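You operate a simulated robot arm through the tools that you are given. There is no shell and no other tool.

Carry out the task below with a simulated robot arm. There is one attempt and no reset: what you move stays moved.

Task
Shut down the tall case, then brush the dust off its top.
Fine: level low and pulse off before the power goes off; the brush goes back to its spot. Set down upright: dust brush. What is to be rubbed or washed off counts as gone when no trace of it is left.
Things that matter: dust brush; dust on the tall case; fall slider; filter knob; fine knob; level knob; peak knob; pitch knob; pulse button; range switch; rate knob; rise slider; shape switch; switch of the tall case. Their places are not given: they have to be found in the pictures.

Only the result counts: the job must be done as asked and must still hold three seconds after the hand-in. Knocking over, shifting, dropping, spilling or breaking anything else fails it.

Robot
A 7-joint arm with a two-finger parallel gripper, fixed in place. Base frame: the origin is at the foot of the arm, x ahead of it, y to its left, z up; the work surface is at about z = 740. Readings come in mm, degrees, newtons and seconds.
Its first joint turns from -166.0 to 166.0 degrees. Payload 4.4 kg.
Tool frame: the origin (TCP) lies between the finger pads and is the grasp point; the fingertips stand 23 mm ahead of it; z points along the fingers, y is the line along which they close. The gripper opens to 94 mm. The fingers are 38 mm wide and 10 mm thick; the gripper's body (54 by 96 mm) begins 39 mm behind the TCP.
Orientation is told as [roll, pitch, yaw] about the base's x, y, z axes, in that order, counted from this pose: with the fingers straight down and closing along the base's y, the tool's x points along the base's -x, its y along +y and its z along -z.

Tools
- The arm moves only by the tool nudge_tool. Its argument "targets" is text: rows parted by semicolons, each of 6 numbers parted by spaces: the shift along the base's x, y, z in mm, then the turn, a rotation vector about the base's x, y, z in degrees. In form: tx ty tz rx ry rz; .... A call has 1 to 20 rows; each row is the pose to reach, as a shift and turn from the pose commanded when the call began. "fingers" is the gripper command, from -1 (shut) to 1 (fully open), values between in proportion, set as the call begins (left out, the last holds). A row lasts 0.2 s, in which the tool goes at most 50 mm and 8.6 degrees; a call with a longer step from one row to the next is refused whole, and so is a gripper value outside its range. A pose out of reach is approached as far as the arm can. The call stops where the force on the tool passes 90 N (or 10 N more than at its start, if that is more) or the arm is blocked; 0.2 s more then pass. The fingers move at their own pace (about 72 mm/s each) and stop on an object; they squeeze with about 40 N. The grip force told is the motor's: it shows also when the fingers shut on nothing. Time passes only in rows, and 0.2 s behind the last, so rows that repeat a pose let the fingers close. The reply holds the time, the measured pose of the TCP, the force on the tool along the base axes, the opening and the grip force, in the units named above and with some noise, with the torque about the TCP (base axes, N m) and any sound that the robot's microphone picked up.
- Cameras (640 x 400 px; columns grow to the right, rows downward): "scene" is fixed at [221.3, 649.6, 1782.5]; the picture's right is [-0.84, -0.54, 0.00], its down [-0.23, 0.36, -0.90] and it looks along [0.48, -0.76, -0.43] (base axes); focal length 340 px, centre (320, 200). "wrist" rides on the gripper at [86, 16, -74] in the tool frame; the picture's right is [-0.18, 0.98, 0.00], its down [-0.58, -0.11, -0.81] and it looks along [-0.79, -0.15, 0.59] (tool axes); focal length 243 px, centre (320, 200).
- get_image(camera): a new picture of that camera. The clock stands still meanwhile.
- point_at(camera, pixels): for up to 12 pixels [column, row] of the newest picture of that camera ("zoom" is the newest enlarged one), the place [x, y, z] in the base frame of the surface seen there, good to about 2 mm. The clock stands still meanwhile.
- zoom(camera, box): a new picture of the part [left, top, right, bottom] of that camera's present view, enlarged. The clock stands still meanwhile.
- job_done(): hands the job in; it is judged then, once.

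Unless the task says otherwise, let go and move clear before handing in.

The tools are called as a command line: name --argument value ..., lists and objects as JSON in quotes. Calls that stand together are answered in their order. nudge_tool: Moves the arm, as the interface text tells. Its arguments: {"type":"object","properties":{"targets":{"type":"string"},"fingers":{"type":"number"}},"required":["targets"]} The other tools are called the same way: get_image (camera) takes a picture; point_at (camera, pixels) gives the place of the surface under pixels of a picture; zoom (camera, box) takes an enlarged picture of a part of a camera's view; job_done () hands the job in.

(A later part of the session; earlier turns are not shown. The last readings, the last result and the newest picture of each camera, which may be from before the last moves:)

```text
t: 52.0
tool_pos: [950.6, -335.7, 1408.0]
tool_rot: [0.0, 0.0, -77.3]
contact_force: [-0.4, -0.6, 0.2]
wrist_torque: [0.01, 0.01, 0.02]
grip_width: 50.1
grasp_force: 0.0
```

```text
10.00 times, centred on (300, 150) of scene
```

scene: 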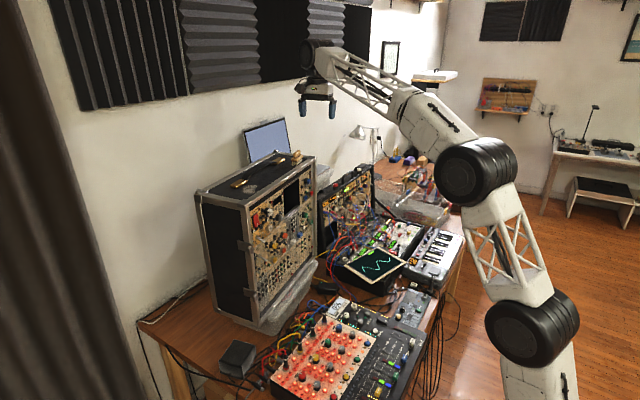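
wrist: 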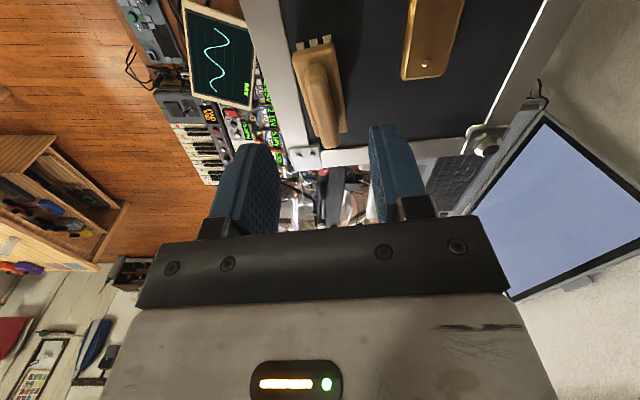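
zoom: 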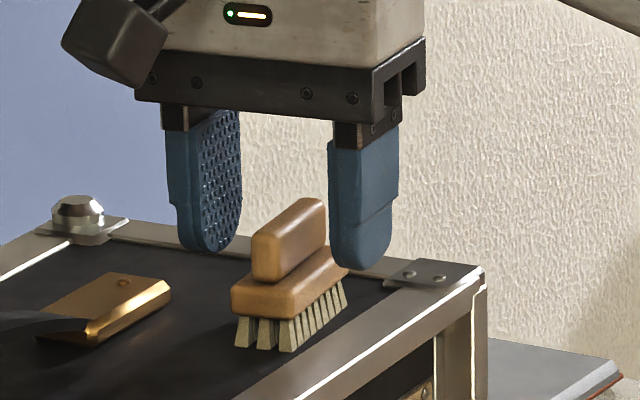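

The fingers straddle the handle evenly (pads at zoom columns 210 and 460, handle 258–372). I'll close on it.

nudge_tool --targets "0 0 0 0 0 0; 0 0 0 0 0 0; 0 0 0 0 0 0; 0 0 0 0 0 0" --fingers -1

zoom --camera "wrist" --box '[230, 80, 410, 220]'

zoom --camera "scene" --box '[276, 130, 324, 170]'

```text
t: 53.0
tool_pos: [950.3, -334.9, 1407.0]
tool_rot: [0.1, 0.0, -77.4]
contact_force: [0.2, 0.5, -0.3]
wrist_torque: [-0.03, 0.02, 0.01]
grip_width: 10.8
grasp_force: 39.7
```

```text
2.86 times, centred on (320, 150) of wrist
```

zoom: 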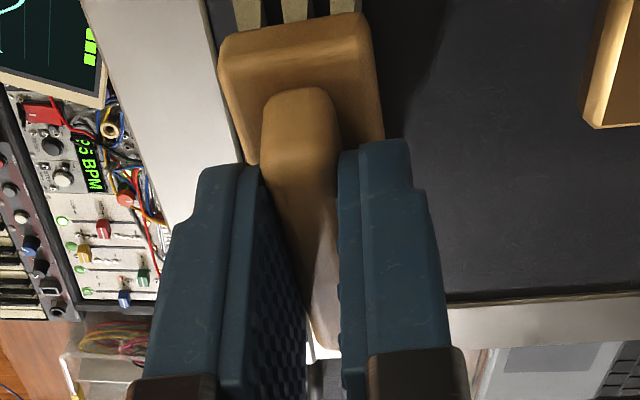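

```text
10.00 times, centred on (300, 150) of scene
```

zoom: 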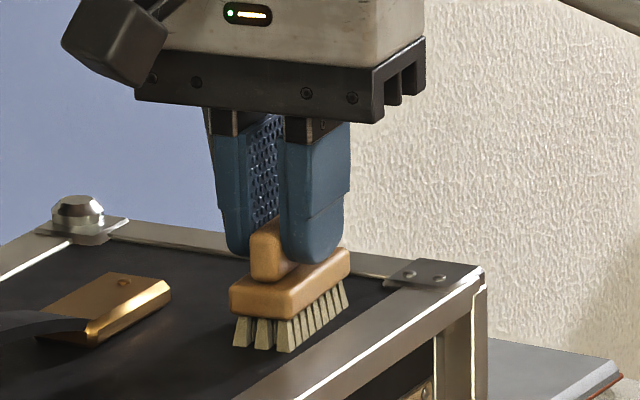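

The handle is held (10.8 mm, 40 N). I'll lift it 30 mm straight up and check the hold, and meanwhile measure the dust's outline.

nudge_tool --targets "0 0 10 0 0 0; 0 0 20 0 0 0; 0 0 30 0 0 0; 0 0 30 0 0 0"

get_image --camera "wrist"

zoom --camera "scene" --box '[276, 120, 324, 170]'

zoom --camera "scene" --box '[222, 172, 270, 202]'

point_at --camera "zoom" --pixels '[[500, 180], [440, 165], [400, 295], [270, 280], [245, 255], [470, 240], [300, 200], [340, 295], [205, 215], [343, 135], [335, 105], [420, 300]]'

```text
t: 54.0
tool_pos: [950.2, -335.8, 1438.5]
tool_rot: [0.0, 0.0, -77.4]
contact_force: [0.5, -0.4, -0.8]
wrist_torque: [0.05, 0.0, 0.01]
grip_width: 10.8
grasp_force: 40.4
```

```text
taken
```

wrist: 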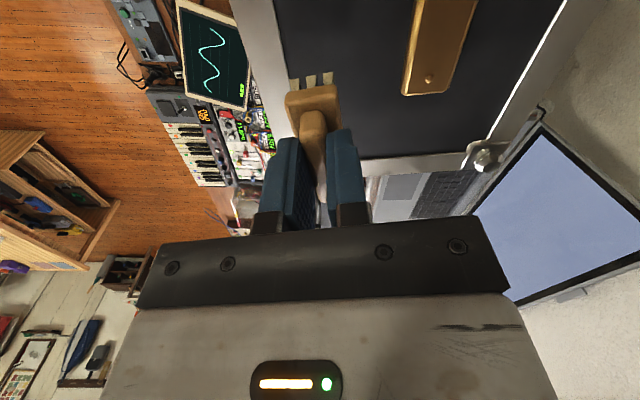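

```text
8.00 times, centred on (300, 145) of scene
```

zoom: 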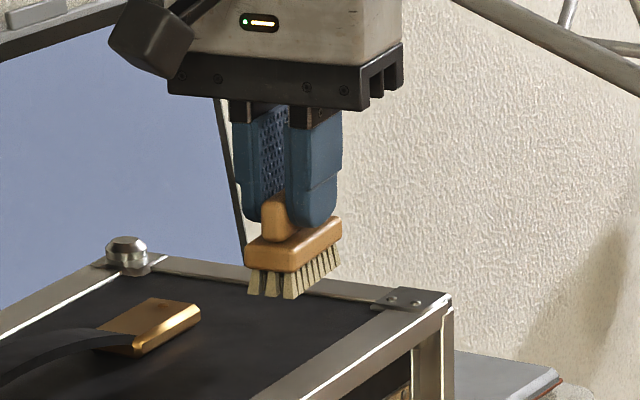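

```text
13.33 times, centred on (246, 187) of scene
```

zoom: 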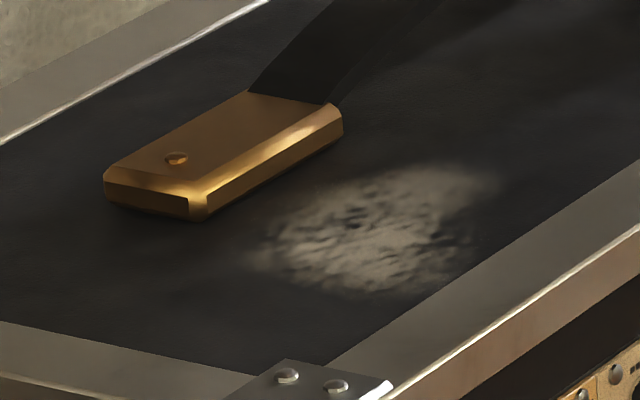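

```text
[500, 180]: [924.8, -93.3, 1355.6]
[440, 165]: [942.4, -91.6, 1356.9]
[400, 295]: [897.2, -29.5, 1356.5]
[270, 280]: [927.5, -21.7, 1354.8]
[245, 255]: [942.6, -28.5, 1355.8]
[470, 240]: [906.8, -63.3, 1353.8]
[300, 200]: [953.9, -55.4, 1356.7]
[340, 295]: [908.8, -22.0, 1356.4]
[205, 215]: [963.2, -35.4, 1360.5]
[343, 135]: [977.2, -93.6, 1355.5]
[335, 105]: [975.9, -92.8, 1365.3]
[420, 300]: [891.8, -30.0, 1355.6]
```

The brush hangs level below the fingers. The dust spans about x 897–955, y −20 to −95, next to the bracket edge (x≈963–975). I'll check the height of the black strap handle before moving over.

zoom --camera "scene" --box '[225, 150, 297, 195]'

point_at --camera "zoom" --pixels '[[180, 190], [220, 150], [260, 120], [300, 100], [350, 85], [400, 75], [450, 75], [240, 160], [290, 130], [340, 110], [400, 300], [560, 180]]'

```text
8.89 times, centred on (261, 172) of scene
```

zoom: 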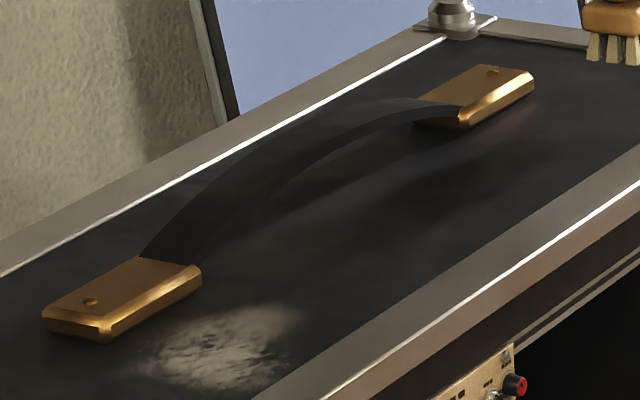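

```text
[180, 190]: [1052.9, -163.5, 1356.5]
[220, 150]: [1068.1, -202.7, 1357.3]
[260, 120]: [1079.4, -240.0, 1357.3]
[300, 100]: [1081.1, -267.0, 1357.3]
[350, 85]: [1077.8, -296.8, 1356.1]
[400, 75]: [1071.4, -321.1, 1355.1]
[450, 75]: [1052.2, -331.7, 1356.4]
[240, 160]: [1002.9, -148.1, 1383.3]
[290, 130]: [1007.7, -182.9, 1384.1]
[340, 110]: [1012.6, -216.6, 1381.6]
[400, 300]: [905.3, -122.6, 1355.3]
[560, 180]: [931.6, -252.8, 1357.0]
```

The strap tops out at z≈1385 and the gripper body stays above 1446, so the way is clear. I'll carry the brush over to the right end of the dust, still 30 mm up, then look.

nudge_tool --targets "-3.4 38.6 0 0 0 0; -6.7 77.2 0 0 0 0; -10 115.8 0 0 0 0; -13.4 154.4 0 0 0 0; -16.7 193 0 0 0 0; -20 231.5 0 0 0 0; -20 231.5 0 0 0 0; -20 231.5 0 0 0 0"

get_image --camera "wrist"

zoom --camera "scene" --box '[216, 140, 296, 205]'

```text
t: 55.8
tool_pos: [931.4, -102.8, 1436.6]
tool_rot: [0.0, 0.0, -77.4]
contact_force: [-0.7, -0.7, -1.2]
wrist_torque: [-0.01, 0.0, -0.01]
grip_width: 10.6
grasp_force: 39.9
```

```text
taken
```

wrist: 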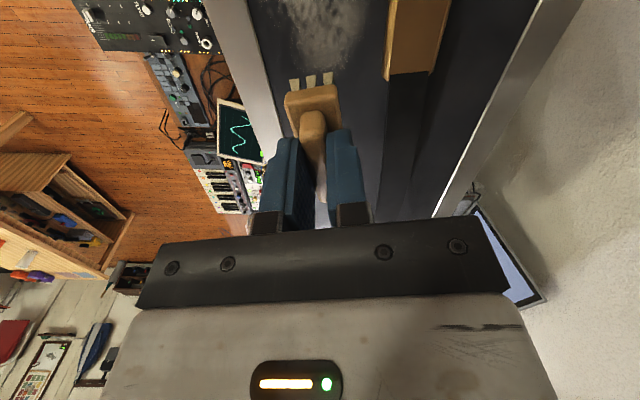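

```text
6.15 times, centred on (256, 172) of scene
```

zoom: 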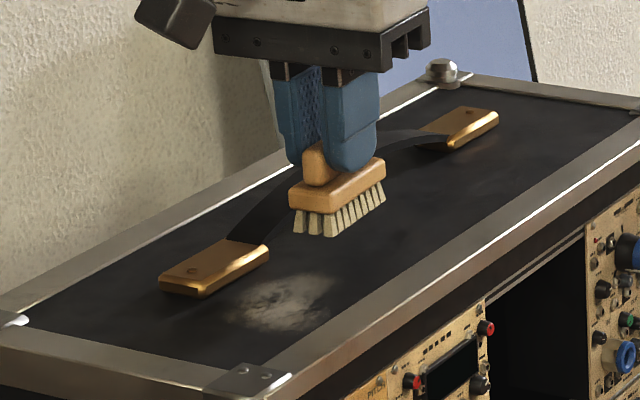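

The brush is over the case next to the dust, which shows ahead of it at wrist (320,25). I'll lower to near contact and then gently onto the surface.

nudge_tool --targets "0 0 -14 0 0 0; 0 0 -27 0 0 0; 0 0 -27 0 0 0"

nudge_tool --targets "0 0 -1.5 0 0 0; 0 0 -3 0 0 0; 0 0 -3.5 0 0 0; 0 0 -3.5 0 0 0"

```text
t: 56.6
tool_pos: [932.0, -103.1, 1410.5]
tool_rot: [0.0, 0.1, -77.4]
contact_force: [0.0, 0.2, -0.7]
wrist_torque: [0.0, 0.0, -0.04]
grip_width: 10.5
grasp_force: 39.6
```

```text
t: 57.6
tool_pos: [931.0, -103.8, 1407.3]
tool_rot: [0.1, -0.1, -77.4]
contact_force: [0.9, 1.6, 7.4]
wrist_torque: [-0.02, -0.06, -0.02]
grip_width: 11.1
grasp_force: 39.8
```

The bristles touch with about 7 N. I'll make a slow stroke toward +y across the dust and back, with slight extra pressure.

nudge_tool --targets "-2.2 14.9 -0.5 0 0 0; -4.4 29.7 -0.5 0 0 0; -6.6 44.6 -0.5 0 0 0; -8.8 59.4 -0.5 0 0 0; -11 74.3 -0.5 0 0 0; -13.2 89.1 -0.5 0 0 0; -11 74.3 -0.5 0 0 0; -8.8 59.4 -0.5 0 0 0; -6.6 44.6 -0.5 0 0 0; -4.4 29.7 -0.5 0 0 0; -2.2 14.9 -0.5 0 0 0; 0 0 -0.5 0 0 0; 0 0 -0.5 0 0 0"

zoom --camera "scene" --box '[216, 140, 296, 205]'

get_image --camera "wrist"

```text
t: 60.4
tool_pos: [930.2, -101.7, 1405.5]
tool_rot: [0.0, 0.0, -77.5]
contact_force: [0.9, 6.6, 14.8]
wrist_torque: [0.14, -0.05, 0.01]
grip_width: 10.9
grasp_force: 40.2
```

```text
6.15 times, centred on (256, 172) of scene
```

zoom: 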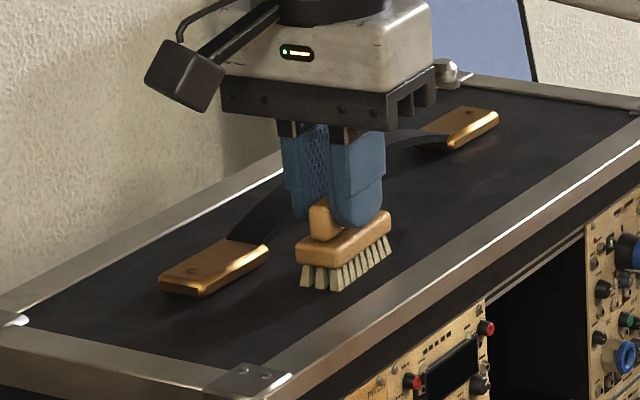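

```text
taken
```

wrist: 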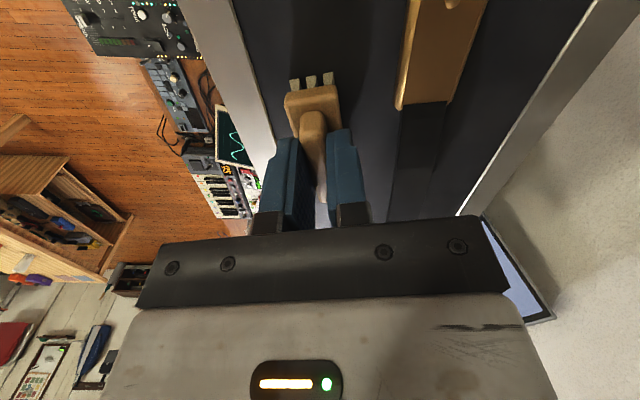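

The dust seems to have vanished after that stroke. I'll zoom in to look for any traces.

zoom --camera "scene" --box '[226, 176, 274, 206]'

zoom --camera "wrist" --box '[230, 0, 430, 120]'

```text
13.33 times, centred on (250, 191) of scene
```

zoom: 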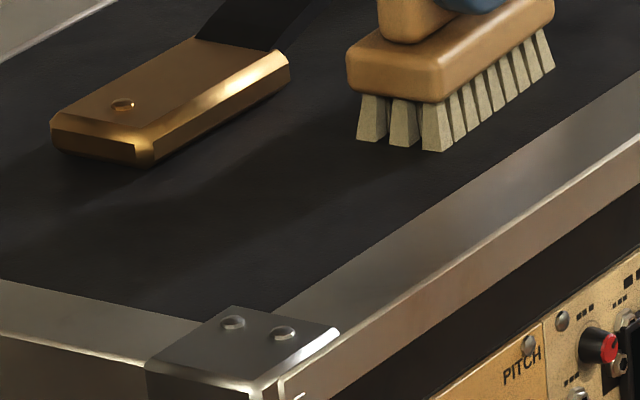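

```text
3.20 times, centred on (330, 60) of wrist
```

zoom: 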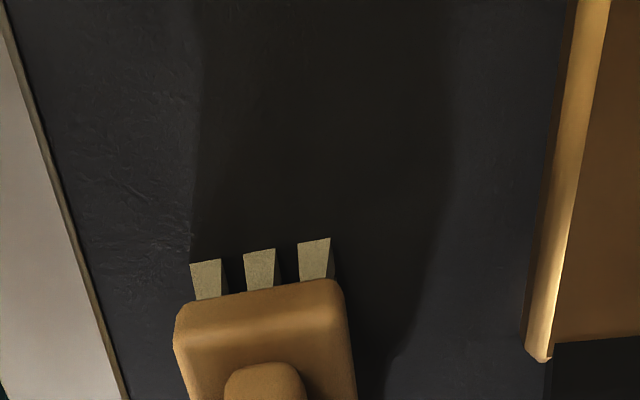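

No dust is visible any more, but part of the area is in shadow. I'll make further strokes along the front, middle and bracket-side lanes to leave no trace.

nudge_tool --targets "-11.8 -1.7 0 0 0 0; -15.1 20.6 0 0 0 0; -18.4 42.8 0 0 0 0; -21.7 65 0 0 0 0; -25 87.3 0 0 0 0; -13.2 89.1 0 0 0 0; -1.3 90.9 0 0 0 0; 2 68.6 0 0 0 0; 5.3 46.4 0 0 0 0; 8.6 24.1 0 0 0 0; 11.9 1.8 0 0 0 0; 20.8 3.1 0 0 0 0; 17.5 25.4 0 0 0 0; 14.2 47.7 0 0 0 0; 10.9 70 0 0 0 0; 7.6 92.2 0 0 0 0; 10.9 70 0 0 0 0; 14.2 47.7 0 0 0 0; 17.5 25.4 0 0 0 0; 20.8 3.1 0 0 0 0"

zoom --camera "scene" --box '[216, 140, 296, 205]'

```text
t: 64.6
tool_pos: [950.6, -100.8, 1407.5]
tool_rot: [0.2, -0.1, -77.4]
contact_force: [-2.7, 12.2, 35.4]
wrist_torque: [0.96, 0.14, -0.01]
grip_width: 10.8
grasp_force: 40.6
```

```text
6.15 times, centred on (256, 172) of scene
```

zoom: 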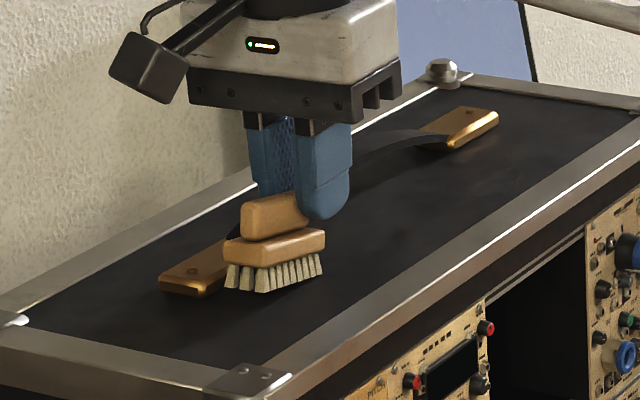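

The brush has slipped and turned in the grip (it now sits left of the fingers at zoom (275,245)); force is 35 N with a torque. I'll stop brushing and look closely.

get_image --camera "wrist"

zoom --camera "wrist" --box '[230, 40, 410, 220]'

zoom --camera "scene" --box '[232, 155, 280, 190]'

```text
taken
```

wrist: 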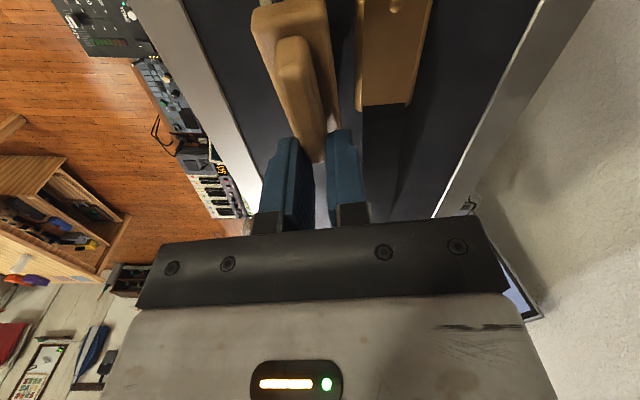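

```text
2.22 times, centred on (320, 130) of wrist
```

zoom: 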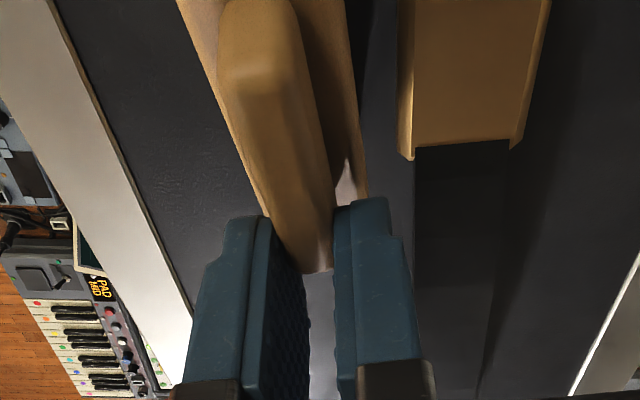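

```text
11.43 times, centred on (256, 172) of scene
```

zoom: 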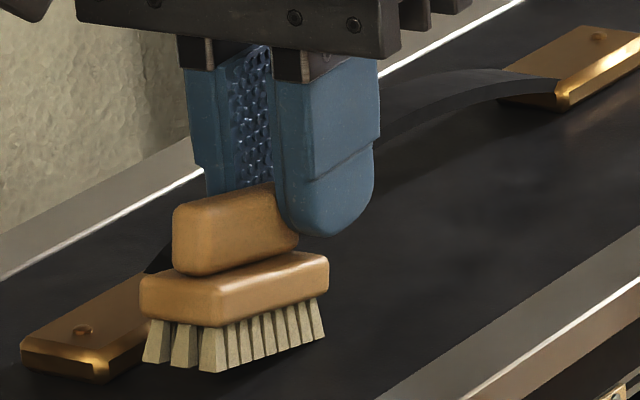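

The brush slid about 30 mm along its handle toward +y but still stands on the flat top, clear of the bracket (gap at wrist zoom columns 365–398). I'll ease the pressure, let it stand there, and regrip it properly.

nudge_tool --targets "0 0 0.7 0 0 0; 0 0 1.4 0 0 0; 0 0 1.4 0 0 0"

zoom --camera "scene" --box '[232, 155, 280, 190]'

```text
t: 65.4
tool_pos: [951.3, -101.1, 1407.6]
tool_rot: [0.0, -0.1, -77.3]
contact_force: [-8.4, 4.3, 33.0]
wrist_torque: [0.45, 0.26, 0.07]
grip_width: 10.9
grasp_force: 40.4
```

```text
11.43 times, centred on (256, 172) of scene
```

zoom: 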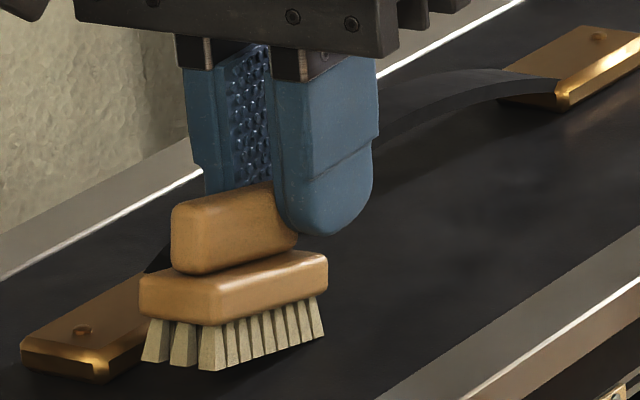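

Fz is still about 33 N, so the brush is held tilted in the grip and pressing down. I'll raise in small steps until the force fades.

nudge_tool --targets "0 0 0.7 0 0 0; 0 0 1.5 0 0 0; 0 0 1.5 0 0 0"

nudge_tool --targets "0 0 0.7 0 0 0; 0 0 1.5 0 0 0; 0 0 1.5 0 0 0"

zoom --camera "scene" --box '[232, 155, 280, 190]'

```text
t: 66.2
tool_pos: [952.1, -101.5, 1408.3]
tool_rot: [0.0, 0.0, -77.4]
contact_force: [-7.1, 1.4, 18.1]
wrist_torque: [0.15, 0.18, 0.02]
grip_width: 10.6
grasp_force: 40.5
```

```text
t: 67.0
tool_pos: [951.7, -100.6, 1409.6]
tool_rot: [0.0, 0.0, -77.4]
contact_force: [0.2, 2.4, 0.2]
wrist_torque: [0.08, 0.02, 0.01]
grip_width: 10.6
grasp_force: 39.9
```

```text
11.43 times, centred on (256, 172) of scene
```

zoom: 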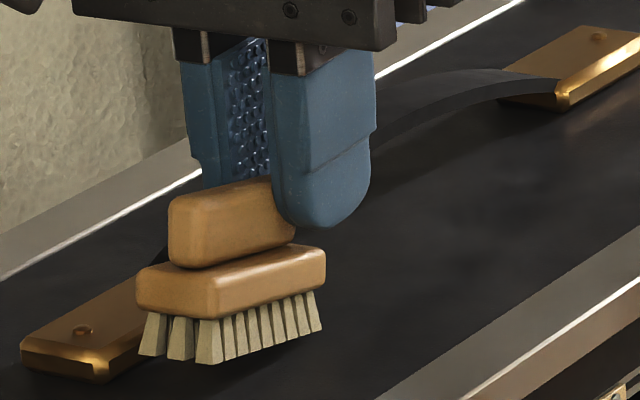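

The force is now about zero. I'll measure how the brush sits: bristle bottoms and body corners.

point_at --camera "zoom" --pixels '[[210, 358], [316, 326], [150, 350], [215, 310], [322, 272], [145, 285], [180, 205], [290, 240], [262, 345], [220, 372], [325, 345], [210, 195]]'

zoom --camera "wrist" --box '[230, 0, 430, 150]'

point_at --camera "zoom" --pixels '[[100, 60], [290, 40], [190, 130], [220, 250], [250, 380], [320, 300], [150, 200], [180, 60], [130, 100], [320, 200]]'

```text
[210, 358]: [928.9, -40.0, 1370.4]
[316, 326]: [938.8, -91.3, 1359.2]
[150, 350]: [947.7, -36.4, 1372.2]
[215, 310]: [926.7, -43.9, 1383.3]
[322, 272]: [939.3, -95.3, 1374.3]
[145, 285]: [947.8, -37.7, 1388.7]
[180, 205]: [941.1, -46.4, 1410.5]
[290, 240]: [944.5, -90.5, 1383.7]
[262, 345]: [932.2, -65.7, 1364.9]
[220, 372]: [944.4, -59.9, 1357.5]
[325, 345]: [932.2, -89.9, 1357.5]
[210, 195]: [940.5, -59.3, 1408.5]
```

```text
2.67 times, centred on (330, 75) of wrist
```

zoom: 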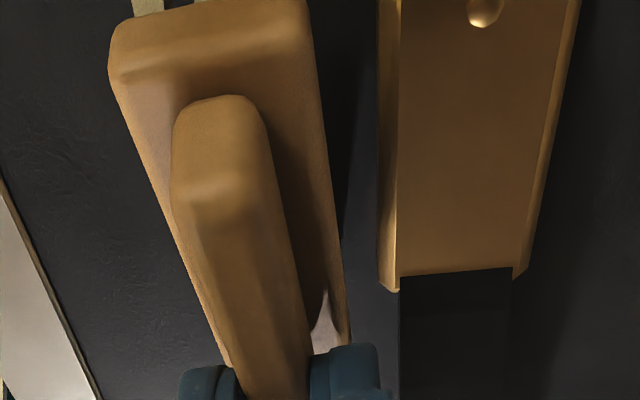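

```text
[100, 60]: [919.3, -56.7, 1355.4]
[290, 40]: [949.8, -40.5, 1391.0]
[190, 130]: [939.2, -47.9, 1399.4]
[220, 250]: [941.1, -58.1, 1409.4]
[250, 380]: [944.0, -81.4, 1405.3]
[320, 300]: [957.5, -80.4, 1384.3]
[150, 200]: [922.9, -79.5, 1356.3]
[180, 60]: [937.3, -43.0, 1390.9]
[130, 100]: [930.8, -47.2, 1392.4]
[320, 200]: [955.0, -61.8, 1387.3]
```

The brush is pitched about 12° in the grip, its +y end raised (bristle bottoms 1370 at y=-40 versus 1359 at y=-91). I'll lift slightly and tilt the tool 12° so the brush lies level.

nudge_tool --targets "0 0 2.5 0 0 0; 0 0 2.5 -4 -0.9 0; 0 0 2.5 -8 -1.8 0; 0 0 2.5 -12.1 -2.7 0; 0 0 2.5 -12.1 -2.7 0; 0 0 2.5 -12.1 -2.7 0"

zoom --camera "scene" --box '[232, 155, 280, 190]'

point_at --camera "zoom" --pixels '[[210, 358], [316, 320], [150, 350], [215, 310], [322, 272], [145, 285]]'

```text
t: 68.4
tool_pos: [950.0, -98.8, 1414.1]
tool_rot: [0.1, -12.5, -77.4]
contact_force: [-3.2, 33.3, 12.9]
wrist_torque: [1.46, 0.08, 0.05]
grip_width: 10.6
grasp_force: 40.1
```

```text
11.43 times, centred on (256, 172) of scene
```

zoom: 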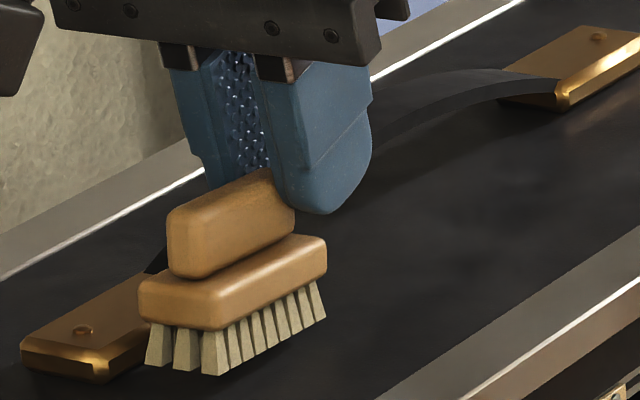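

```text
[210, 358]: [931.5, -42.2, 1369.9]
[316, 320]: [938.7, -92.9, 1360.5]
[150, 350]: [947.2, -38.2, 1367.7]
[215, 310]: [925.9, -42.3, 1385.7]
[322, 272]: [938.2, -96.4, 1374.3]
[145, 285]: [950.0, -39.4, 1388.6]
```

There's now 33 N along y and a 1.5 N·m torque, so the bristles are already bearing on the surface. I'll measure the new bristle bottoms before adjusting.

point_at --camera "zoom" --pixels '[[212, 372], [208, 366], [185, 366], [155, 360], [318, 316], [300, 330], [270, 345], [240, 358], [222, 320], [312, 275], [230, 380], [180, 372]]'

get_image --camera "wrist"

```text
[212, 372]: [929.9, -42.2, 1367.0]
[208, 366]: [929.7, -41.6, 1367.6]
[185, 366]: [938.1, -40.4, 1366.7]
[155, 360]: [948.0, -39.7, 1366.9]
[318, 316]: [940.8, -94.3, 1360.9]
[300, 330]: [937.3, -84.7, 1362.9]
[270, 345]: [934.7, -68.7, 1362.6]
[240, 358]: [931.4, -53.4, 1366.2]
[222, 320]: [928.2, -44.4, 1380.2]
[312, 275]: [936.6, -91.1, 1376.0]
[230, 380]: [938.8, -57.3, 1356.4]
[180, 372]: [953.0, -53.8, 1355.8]
```

```text
taken
```

wrist: 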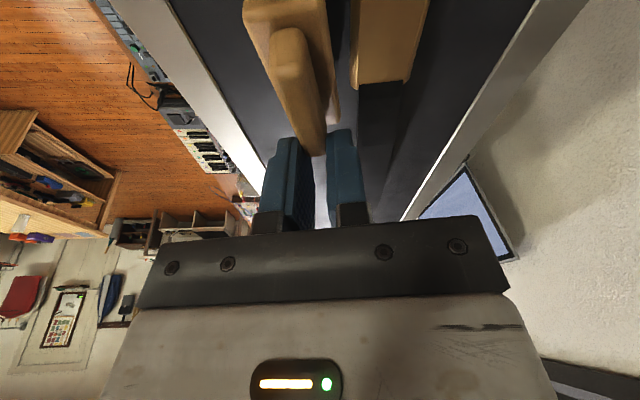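

The bristles still slope about 8° because friction on the surface turned the brush in the grip. I'll lift it free first, then tilt the rest of the way in the air.

nudge_tool --targets "0 0 4 0 0 0; 0 0 8 0 0 0; 0 0 8 -3.8 -0.8 0; 0 0 8 -7.5 -1.7 0; 0 0 8 -7.5 -1.7 0; 0 0 8 -7.5 -1.7 0"

zoom --camera "scene" --box '[232, 150, 280, 185]'

```text
t: 69.8
tool_pos: [950.7, -100.5, 1421.3]
tool_rot: [0.1, -20.1, -77.4]
contact_force: [-3.2, 21.6, 3.2]
wrist_torque: [1.15, 0.14, 0.02]
grip_width: 10.6
grasp_force: 40.0
```

```text
11.43 times, centred on (256, 168) of scene
```

zoom: 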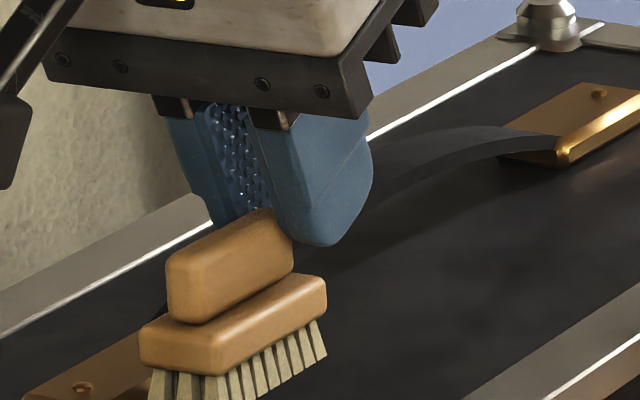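

There is still 22 N along +y acting about 46 mm below the TCP, so something still touches the bristles. I'll look at the brush more widely and measure.

zoom --camera "scene" --box '[220, 155, 284, 200]'

point_at --camera "zoom" --pixels '[[246, 262], [225, 262], [200, 258], [318, 212], [290, 235], [262, 250], [235, 205], [315, 175], [190, 195], [210, 120], [300, 160], [245, 280]]'

get_image --camera "wrist"

```text
8.89 times, centred on (252, 178) of scene
```

zoom: 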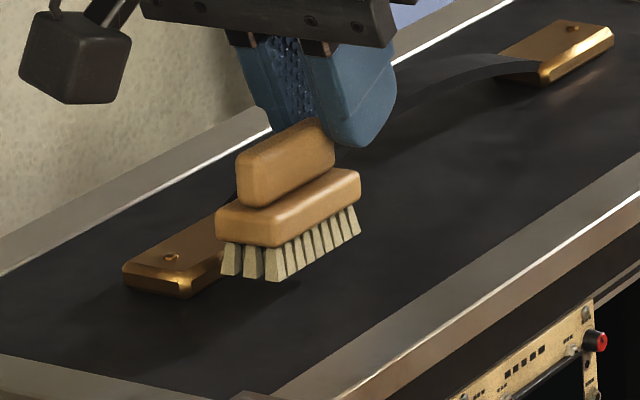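

```text
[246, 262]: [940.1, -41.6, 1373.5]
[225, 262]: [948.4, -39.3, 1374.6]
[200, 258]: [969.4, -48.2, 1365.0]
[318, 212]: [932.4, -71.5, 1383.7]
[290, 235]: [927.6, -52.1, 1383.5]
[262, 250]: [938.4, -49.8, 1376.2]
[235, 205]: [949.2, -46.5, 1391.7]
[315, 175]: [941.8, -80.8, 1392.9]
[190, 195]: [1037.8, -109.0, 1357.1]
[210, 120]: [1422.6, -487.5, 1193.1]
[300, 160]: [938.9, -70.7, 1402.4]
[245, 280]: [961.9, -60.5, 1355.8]
```

```text
taken
```

wrist: 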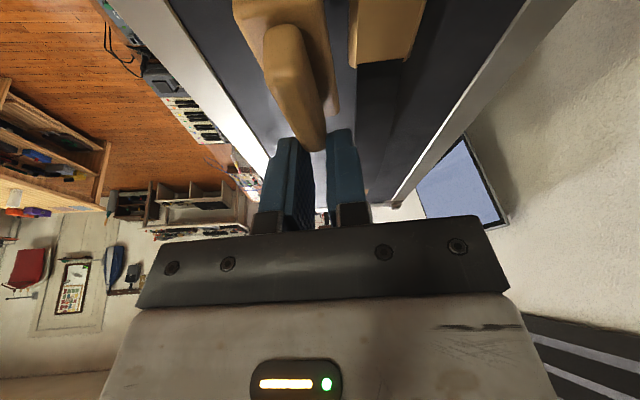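

The brush looks nearly level now. I'll measure the actual bristle bottoms at (275,278) and (352,236).

zoom --camera "scene" --box '[232, 160, 272, 190]'

point_at --camera "zoom" --pixels '[[260, 320], [215, 315], [170, 310], [395, 240], [370, 258], [330, 280], [290, 305], [150, 240], [250, 245], [400, 180], [250, 200], [395, 150]]'

```text
13.33 times, centred on (252, 175) of scene
```

zoom: 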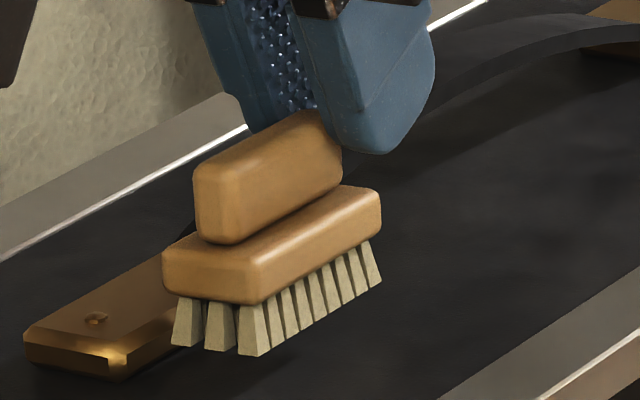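

```text
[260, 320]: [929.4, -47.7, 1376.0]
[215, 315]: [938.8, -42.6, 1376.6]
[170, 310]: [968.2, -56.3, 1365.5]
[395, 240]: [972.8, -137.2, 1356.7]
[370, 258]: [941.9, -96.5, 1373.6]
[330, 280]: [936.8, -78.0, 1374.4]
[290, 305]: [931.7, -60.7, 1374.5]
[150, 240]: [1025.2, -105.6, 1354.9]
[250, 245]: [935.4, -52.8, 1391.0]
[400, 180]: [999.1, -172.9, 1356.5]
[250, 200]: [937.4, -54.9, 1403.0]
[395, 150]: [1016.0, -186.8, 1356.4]
```

The bristles look level and about 8 mm above the surface, yet 22 N is still reported. I'll measure the bristle bottoms once more and raise 6 mm to see whether the force vanishes.

point_at --camera "zoom" --pixels '[[250, 350], [240, 348], [215, 345], [180, 342], [375, 280], [350, 298], [300, 328], [285, 335]]'

nudge_tool --targets "0 0 3 0 0 0; 0 0 6 0 0 0; 0 0 6 0 0 0; 0 0 6 0 0 0"

zoom --camera "scene" --box '[232, 155, 280, 190]'

```text
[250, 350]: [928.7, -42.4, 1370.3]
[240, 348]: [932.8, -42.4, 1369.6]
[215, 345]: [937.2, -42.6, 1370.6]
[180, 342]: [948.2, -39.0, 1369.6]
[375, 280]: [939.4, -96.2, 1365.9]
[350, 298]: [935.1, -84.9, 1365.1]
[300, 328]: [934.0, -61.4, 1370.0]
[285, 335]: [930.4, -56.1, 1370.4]
```

```text
t: 70.8
tool_pos: [950.9, -100.7, 1427.3]
tool_rot: [0.1, -20.2, -77.4]
contact_force: [-1.5, 9.5, -2.4]
wrist_torque: [0.48, 0.11, 0.01]
grip_width: 10.7
grasp_force: 40.1
```

```text
11.43 times, centred on (256, 172) of scene
```

zoom: 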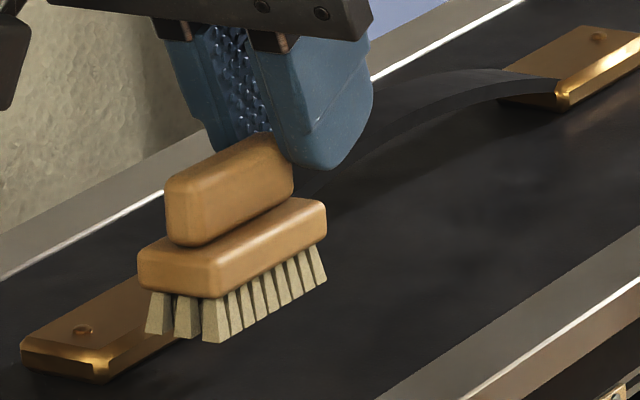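

The force dropped to 9.5 N with the raise. I'll hold still briefly to see whether it is a real contact or is decaying with time.

nudge_tool --targets "0 0 0 0 0 0; 0 0 0 0 0 0"

zoom --camera "wrist" --box '[230, 0, 430, 180]'

```text
t: 71.4
tool_pos: [950.5, -100.2, 1427.0]
tool_rot: [0.1, -20.2, -77.4]
contact_force: [-0.1, 4.8, 0.3]
wrist_torque: [0.25, 0.03, 0.02]
grip_width: 10.9
grasp_force: 40.0
```

```text
2.22 times, centred on (330, 90) of wrist
```

zoom: 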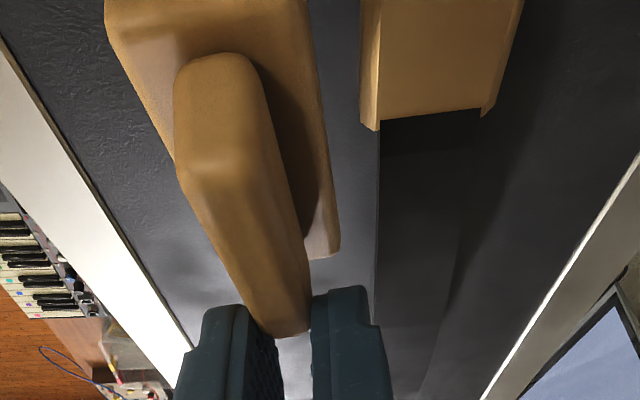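

The force decays on its own (4.8 N now), so it is not a real contact. The grip holds only the handle's end, so I'll check the level and set the brush down soon.

zoom --camera "scene" --box '[232, 155, 280, 190]'

point_at --camera "zoom" --pixels '[[215, 338], [205, 336], [185, 332], [155, 328], [320, 278], [300, 292], [280, 303], [260, 315], [215, 290], [318, 235], [210, 285], [312, 240]]'

```text
11.43 times, centred on (256, 172) of scene
```

zoom: 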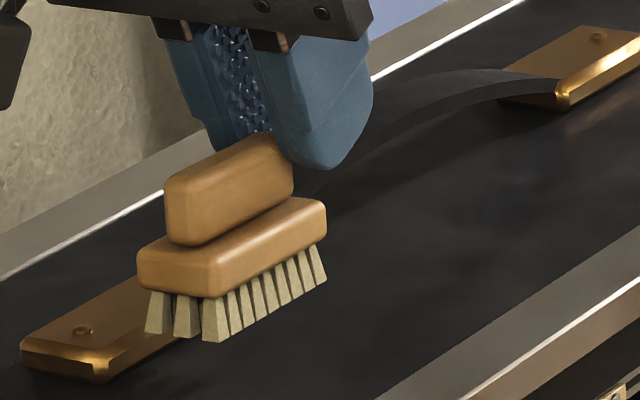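

```text
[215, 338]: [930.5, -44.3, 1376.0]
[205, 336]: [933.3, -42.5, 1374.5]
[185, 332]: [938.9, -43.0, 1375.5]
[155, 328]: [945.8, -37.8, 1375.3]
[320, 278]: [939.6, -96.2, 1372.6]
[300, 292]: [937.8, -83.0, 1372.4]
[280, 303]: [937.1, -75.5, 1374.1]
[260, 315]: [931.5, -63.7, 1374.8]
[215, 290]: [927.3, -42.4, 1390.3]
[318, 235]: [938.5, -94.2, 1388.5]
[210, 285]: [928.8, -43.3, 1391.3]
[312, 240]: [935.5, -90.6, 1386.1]
```

The bristle bottoms are at about 1375 (left) and 1372 (right), still 3° off. I'll tilt 3° more and lower to just above the surface.

nudge_tool --targets "0 0 0 -3 -0.7 0; 0 0 -6 -3 -0.7 0; 0 0 -12.5 -3 -0.7 0; 0 0 -12.5 -3 -0.7 0"

nudge_tool --targets "0 0 -1 0 0 0; 0 0 -2 0 0 0; 0 0 -2 0 0 0"

zoom --camera "scene" --box '[232, 155, 280, 190]'

point_at --camera "zoom" --pixels '[[212, 368], [208, 362], [185, 362], [155, 358], [318, 305], [300, 318], [280, 332], [260, 342], [215, 320], [318, 265]]'

```text
t: 72.4
tool_pos: [951.6, -99.1, 1417.4]
tool_rot: [0.2, -23.1, -77.3]
contact_force: [-5.0, 33.7, 16.1]
wrist_torque: [1.6, 0.11, 0.09]
grip_width: 11.1
grasp_force: 39.9
```

```text
t: 73.2
tool_pos: [949.9, -100.6, 1416.3]
tool_rot: [0.3, -23.3, -77.5]
contact_force: [-2.1, 32.6, 47.5]
wrist_torque: [1.68, -0.16, 0.06]
grip_width: 10.8
grasp_force: 40.6
```

```text
11.43 times, centred on (256, 172) of scene
```

zoom: 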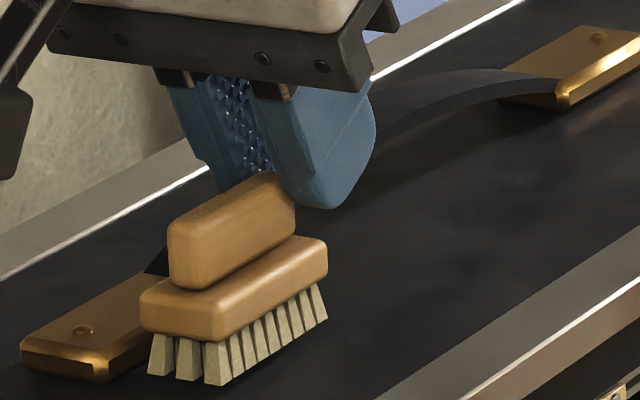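

```text
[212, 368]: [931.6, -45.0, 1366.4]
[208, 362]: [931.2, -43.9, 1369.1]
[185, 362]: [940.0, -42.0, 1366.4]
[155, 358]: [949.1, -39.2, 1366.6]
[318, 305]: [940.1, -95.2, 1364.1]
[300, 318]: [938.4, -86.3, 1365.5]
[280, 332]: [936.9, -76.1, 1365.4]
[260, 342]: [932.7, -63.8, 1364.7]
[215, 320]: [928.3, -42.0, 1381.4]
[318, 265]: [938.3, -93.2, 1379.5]
```

Fz is already 47 N even though the bristles look a few mm above the surface. I'll measure the exact bristle ends and the surface right next to them.

zoom --camera "scene" --box '[240, 174, 264, 192]'

point_at --camera "zoom" --pixels '[[200, 275], [215, 295], [185, 320], [230, 300], [410, 165], [425, 175], [400, 195], [350, 240], [340, 215], [120, 280], [60, 260], [300, 245]]'

```text
16.00 times, centred on (252, 183) of scene
```

zoom: 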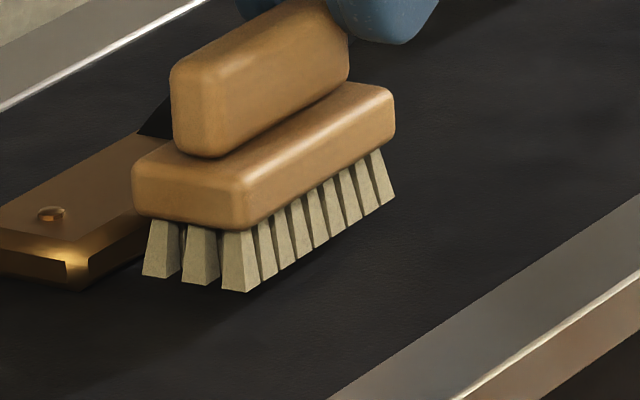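

```text
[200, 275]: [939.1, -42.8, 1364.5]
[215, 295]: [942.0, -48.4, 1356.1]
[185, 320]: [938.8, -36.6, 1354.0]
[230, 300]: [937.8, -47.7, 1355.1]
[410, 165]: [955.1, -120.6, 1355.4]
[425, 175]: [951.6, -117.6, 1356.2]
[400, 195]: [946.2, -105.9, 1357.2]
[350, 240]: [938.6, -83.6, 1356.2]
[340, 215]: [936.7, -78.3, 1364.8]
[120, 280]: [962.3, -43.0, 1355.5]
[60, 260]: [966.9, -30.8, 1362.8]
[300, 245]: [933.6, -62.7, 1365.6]
```

The force line passes through the brush's −y end at surface level, so that end is touching while the other end may still be raised. I'll measure the bristle ends precisely.

point_at --camera "zoom" --pixels '[[240, 284], [232, 284], [250, 280], [205, 278], [160, 270], [385, 195], [380, 198], [368, 205], [350, 215], [235, 215], [388, 135], [310, 180]]'

zoom --camera "wrist" --box '[230, 0, 430, 180]'

```text
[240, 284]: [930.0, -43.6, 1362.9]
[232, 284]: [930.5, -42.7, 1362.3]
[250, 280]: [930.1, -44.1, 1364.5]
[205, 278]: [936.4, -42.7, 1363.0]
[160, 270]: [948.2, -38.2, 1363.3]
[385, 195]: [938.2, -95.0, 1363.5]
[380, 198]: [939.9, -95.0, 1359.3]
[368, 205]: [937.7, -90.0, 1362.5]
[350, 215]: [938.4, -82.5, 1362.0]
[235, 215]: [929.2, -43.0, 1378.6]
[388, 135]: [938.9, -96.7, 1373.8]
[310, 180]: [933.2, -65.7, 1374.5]
```

```text
2.22 times, centred on (330, 90) of wrist
```

zoom: 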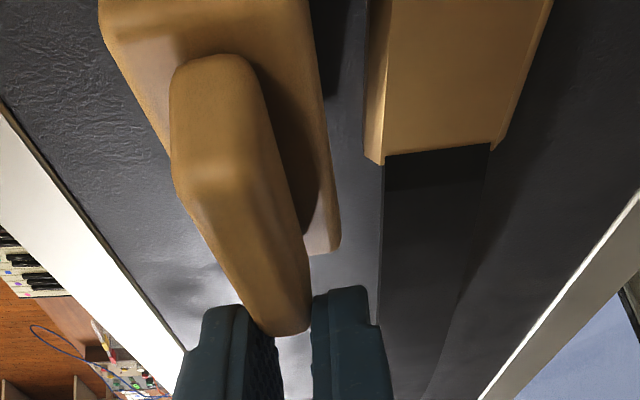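

The brush is level to about 2° and its −y end rests on the surface. I'll ease the load by raising 2.5 mm and waiting, then release.

nudge_tool --targets "0 0 1.2 0 0 0; 0 0 2.5 0 0 0; 0 0 2.5 0 0 0; 0 0 2.5 0 0 0; 0 0 2.5 0 0 0"

```text
t: 74.4
tool_pos: [952.7, -101.5, 1413.0]
tool_rot: [-0.1, -23.1, -77.5]
contact_force: [-4.0, 8.7, 26.0]
wrist_torque: [0.53, -0.06, 0.02]
grip_width: 11.2
grasp_force: 39.7
```

The load relaxed to 26 N as the grip slid a little on the handle. I'll raise 2 mm more and read again.

nudge_tool --targets "0 0 1 0 0 0; 0 0 2 0 0 0; 0 0 2 0 0 0; 0 0 2 0 0 0"

zoom --camera "scene" --box '[240, 168, 272, 192]'

point_at --camera "zoom" --pixels '[[240, 355], [205, 350], [160, 342], [385, 268], [368, 278], [350, 290]]'

```text
t: 75.4
tool_pos: [952.6, -100.7, 1417.2]
tool_rot: [0.0, -23.2, -77.4]
contact_force: [0.5, 0.0, -0.4]
wrist_torque: [-0.02, -0.01, -0.02]
grip_width: 11.3
grasp_force: 39.6
```

```text
16.00 times, centred on (256, 180) of scene
```

zoom: 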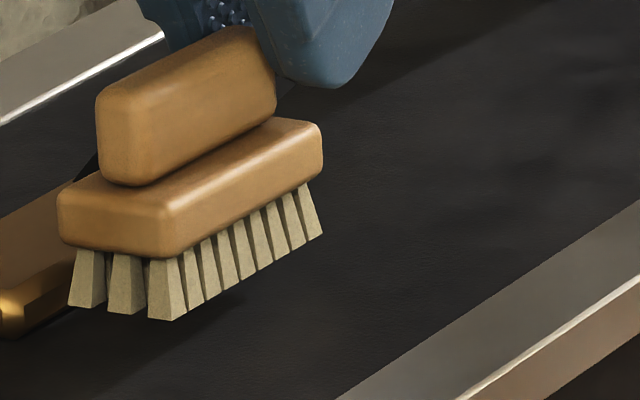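

```text
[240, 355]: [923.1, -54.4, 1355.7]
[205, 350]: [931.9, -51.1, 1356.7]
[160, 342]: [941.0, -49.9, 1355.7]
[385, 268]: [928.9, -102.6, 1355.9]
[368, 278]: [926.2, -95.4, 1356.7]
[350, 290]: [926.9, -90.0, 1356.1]
```

The force is zero now, so the brush hangs free. I'll measure its bristle ends again (left-front at (168,316), right at (316,234)).

point_at --camera "zoom" --pixels '[[168, 314], [160, 313], [125, 305], [85, 298], [312, 232], [305, 236], [297, 240], [275, 250], [165, 240], [318, 170], [120, 185], [200, 300]]'

```text
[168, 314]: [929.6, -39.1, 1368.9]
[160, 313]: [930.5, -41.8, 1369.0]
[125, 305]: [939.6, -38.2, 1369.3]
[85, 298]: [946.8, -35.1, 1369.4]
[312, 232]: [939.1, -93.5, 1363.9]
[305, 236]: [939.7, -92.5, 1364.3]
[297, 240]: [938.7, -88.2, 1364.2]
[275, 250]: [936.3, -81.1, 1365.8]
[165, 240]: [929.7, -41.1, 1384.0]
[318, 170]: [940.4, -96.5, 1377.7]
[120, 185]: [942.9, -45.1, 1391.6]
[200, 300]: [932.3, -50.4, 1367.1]
```

The bristles hang 6–11 mm above the surface with about 5° of tilt left. I'll tilt 6° more in the air to level it and then lower gently until first contact.

nudge_tool --targets "0 0 0 -2.9 -0.65 0; 0 0 0 -5.9 -1.3 0; 0 0 -1.5 -5.9 -1.3 0; 0 0 -1.5 -5.9 -1.3 0"

zoom --camera "scene" --box '[240, 168, 272, 192]'

point_at --camera "zoom" --pixels '[[170, 330], [162, 328], [125, 320], [88, 312], [312, 238], [305, 242], [297, 246], [275, 258], [165, 250], [318, 175]]'

```text
t: 76.4
tool_pos: [952.1, -100.1, 1416.8]
tool_rot: [0.2, -29.3, -77.4]
contact_force: [-7.3, 24.9, 8.8]
wrist_torque: [1.3, 0.39, 0.04]
grip_width: 11.2
grasp_force: 39.9
```

```text
16.00 times, centred on (256, 180) of scene
```

zoom: 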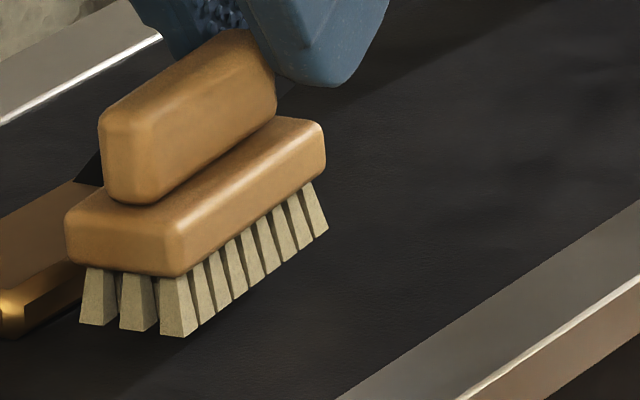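

```text
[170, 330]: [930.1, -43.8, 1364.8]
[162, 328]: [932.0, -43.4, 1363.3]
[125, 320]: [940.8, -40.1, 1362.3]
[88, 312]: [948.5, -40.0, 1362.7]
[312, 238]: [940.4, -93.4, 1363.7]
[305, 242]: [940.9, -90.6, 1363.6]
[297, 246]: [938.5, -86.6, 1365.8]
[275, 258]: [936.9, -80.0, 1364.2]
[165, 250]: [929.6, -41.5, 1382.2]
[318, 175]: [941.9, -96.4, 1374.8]
```

The brush is level now but 25 N along +y is reported again, so something touches it from the −y/back side. I'll check the back side of the brush and the bracket from the wrist camera.

zoom --camera "wrist" --box '[230, 0, 430, 180]'

point_at --camera "zoom" --pixels '[[325, 180], [335, 230], [320, 245], [310, 100], [370, 150], [372, 100], [385, 160], [382, 220], [382, 290], [350, 250], [300, 320], [345, 320]]'

zoom --camera "scene" --box '[232, 145, 280, 180]'

```text
2.22 times, centred on (330, 90) of wrist
```

zoom: 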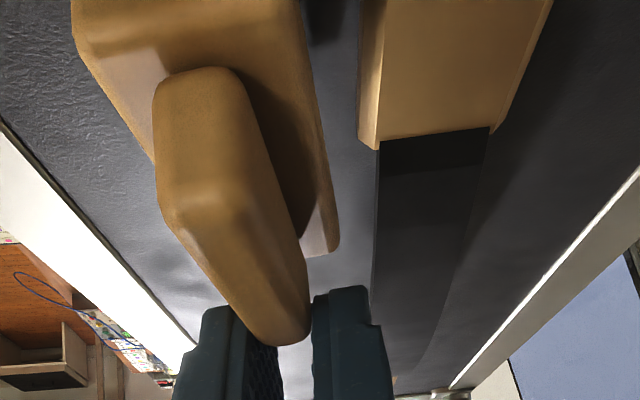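

```text
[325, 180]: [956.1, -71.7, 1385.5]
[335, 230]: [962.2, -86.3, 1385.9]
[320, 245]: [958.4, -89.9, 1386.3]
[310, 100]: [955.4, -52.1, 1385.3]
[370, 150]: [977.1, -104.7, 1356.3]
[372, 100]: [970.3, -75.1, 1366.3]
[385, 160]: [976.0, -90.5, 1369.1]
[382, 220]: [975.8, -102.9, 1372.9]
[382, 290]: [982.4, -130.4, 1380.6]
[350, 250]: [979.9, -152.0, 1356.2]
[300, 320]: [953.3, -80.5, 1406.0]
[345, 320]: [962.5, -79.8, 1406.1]
```

```text
11.43 times, centred on (256, 162) of scene
```

zoom: 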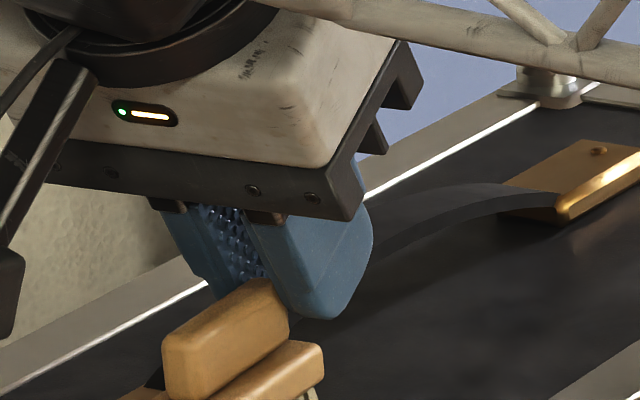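

The brush's back-right corner (962,-86) seems to be catching on the end of the strap handle, which would explain both the slip and this force. I'll lift a little and move the brush 15 mm toward the robot to free it.

nudge_tool --targets "0 0 4 0 0 0; -7 2 4 0 0 0; -15 4 4 0 0 0; -15 4 4 0 0 0; -15 4 4 0 0 0"

zoom --camera "scene" --box '[236, 160, 284, 196]'

```text
t: 77.6
tool_pos: [937.1, -97.7, 1419.2]
tool_rot: [0.0, -29.2, -77.4]
contact_force: [-0.1, -0.3, -0.3]
wrist_torque: [0.01, 0.06, -0.03]
grip_width: 11.1
grasp_force: 40.5
```

```text
11.11 times, centred on (260, 178) of scene
```

zoom: 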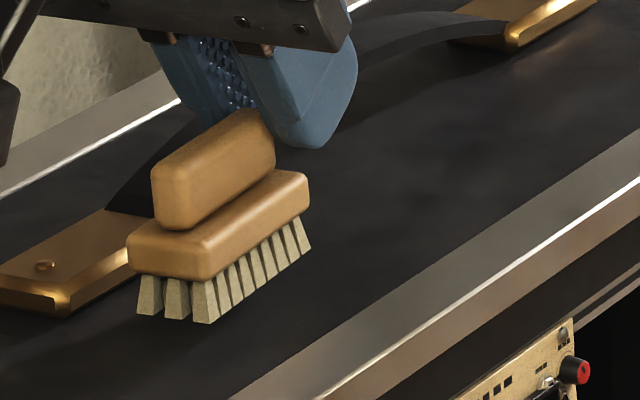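

The force is gone, so the strap end was the obstacle. I'll measure the brush's level here.

point_at --camera "zoom" --pixels '[[205, 318], [198, 317], [175, 313], [148, 309], [305, 246], [297, 252], [288, 258], [270, 270], [200, 262], [300, 200], [210, 335], [315, 260]]'

```text
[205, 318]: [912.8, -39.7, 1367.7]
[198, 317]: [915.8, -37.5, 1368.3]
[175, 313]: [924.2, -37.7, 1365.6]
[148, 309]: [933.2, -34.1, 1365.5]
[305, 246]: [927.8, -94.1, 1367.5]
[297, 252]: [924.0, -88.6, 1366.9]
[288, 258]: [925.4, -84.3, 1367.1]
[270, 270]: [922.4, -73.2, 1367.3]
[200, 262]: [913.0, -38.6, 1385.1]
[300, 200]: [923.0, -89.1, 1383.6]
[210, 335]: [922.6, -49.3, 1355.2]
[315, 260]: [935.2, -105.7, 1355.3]
```

The brush is level now, bristle ends at about 1366.7, roughly 10 mm up. I'll lower it gently until contact.

nudge_tool --targets "0 0 -3 0 0 0; 0 0 -6 0 0 0; 0 0 -8 0 0 0; 0 0 -8 0 0 0"

nudge_tool --targets "0 0 -0.8 0 0 0; 0 0 -1.5 0 0 0; 0 0 -1.5 0 0 0"

```text
t: 78.6
tool_pos: [937.6, -97.2, 1412.8]
tool_rot: [0.0, -29.2, -77.4]
contact_force: [-0.6, 0.9, 0.1]
wrist_torque: [-0.02, -0.03, 0.0]
grip_width: 11.3
grasp_force: 40.0
```

```text
t: 79.4
tool_pos: [936.8, -96.7, 1410.9]
tool_rot: [0.1, -29.2, -77.5]
contact_force: [0.0, -0.2, 3.7]
wrist_torque: [0.16, 0.02, -0.01]
grip_width: 11.1
grasp_force: 40.4
```

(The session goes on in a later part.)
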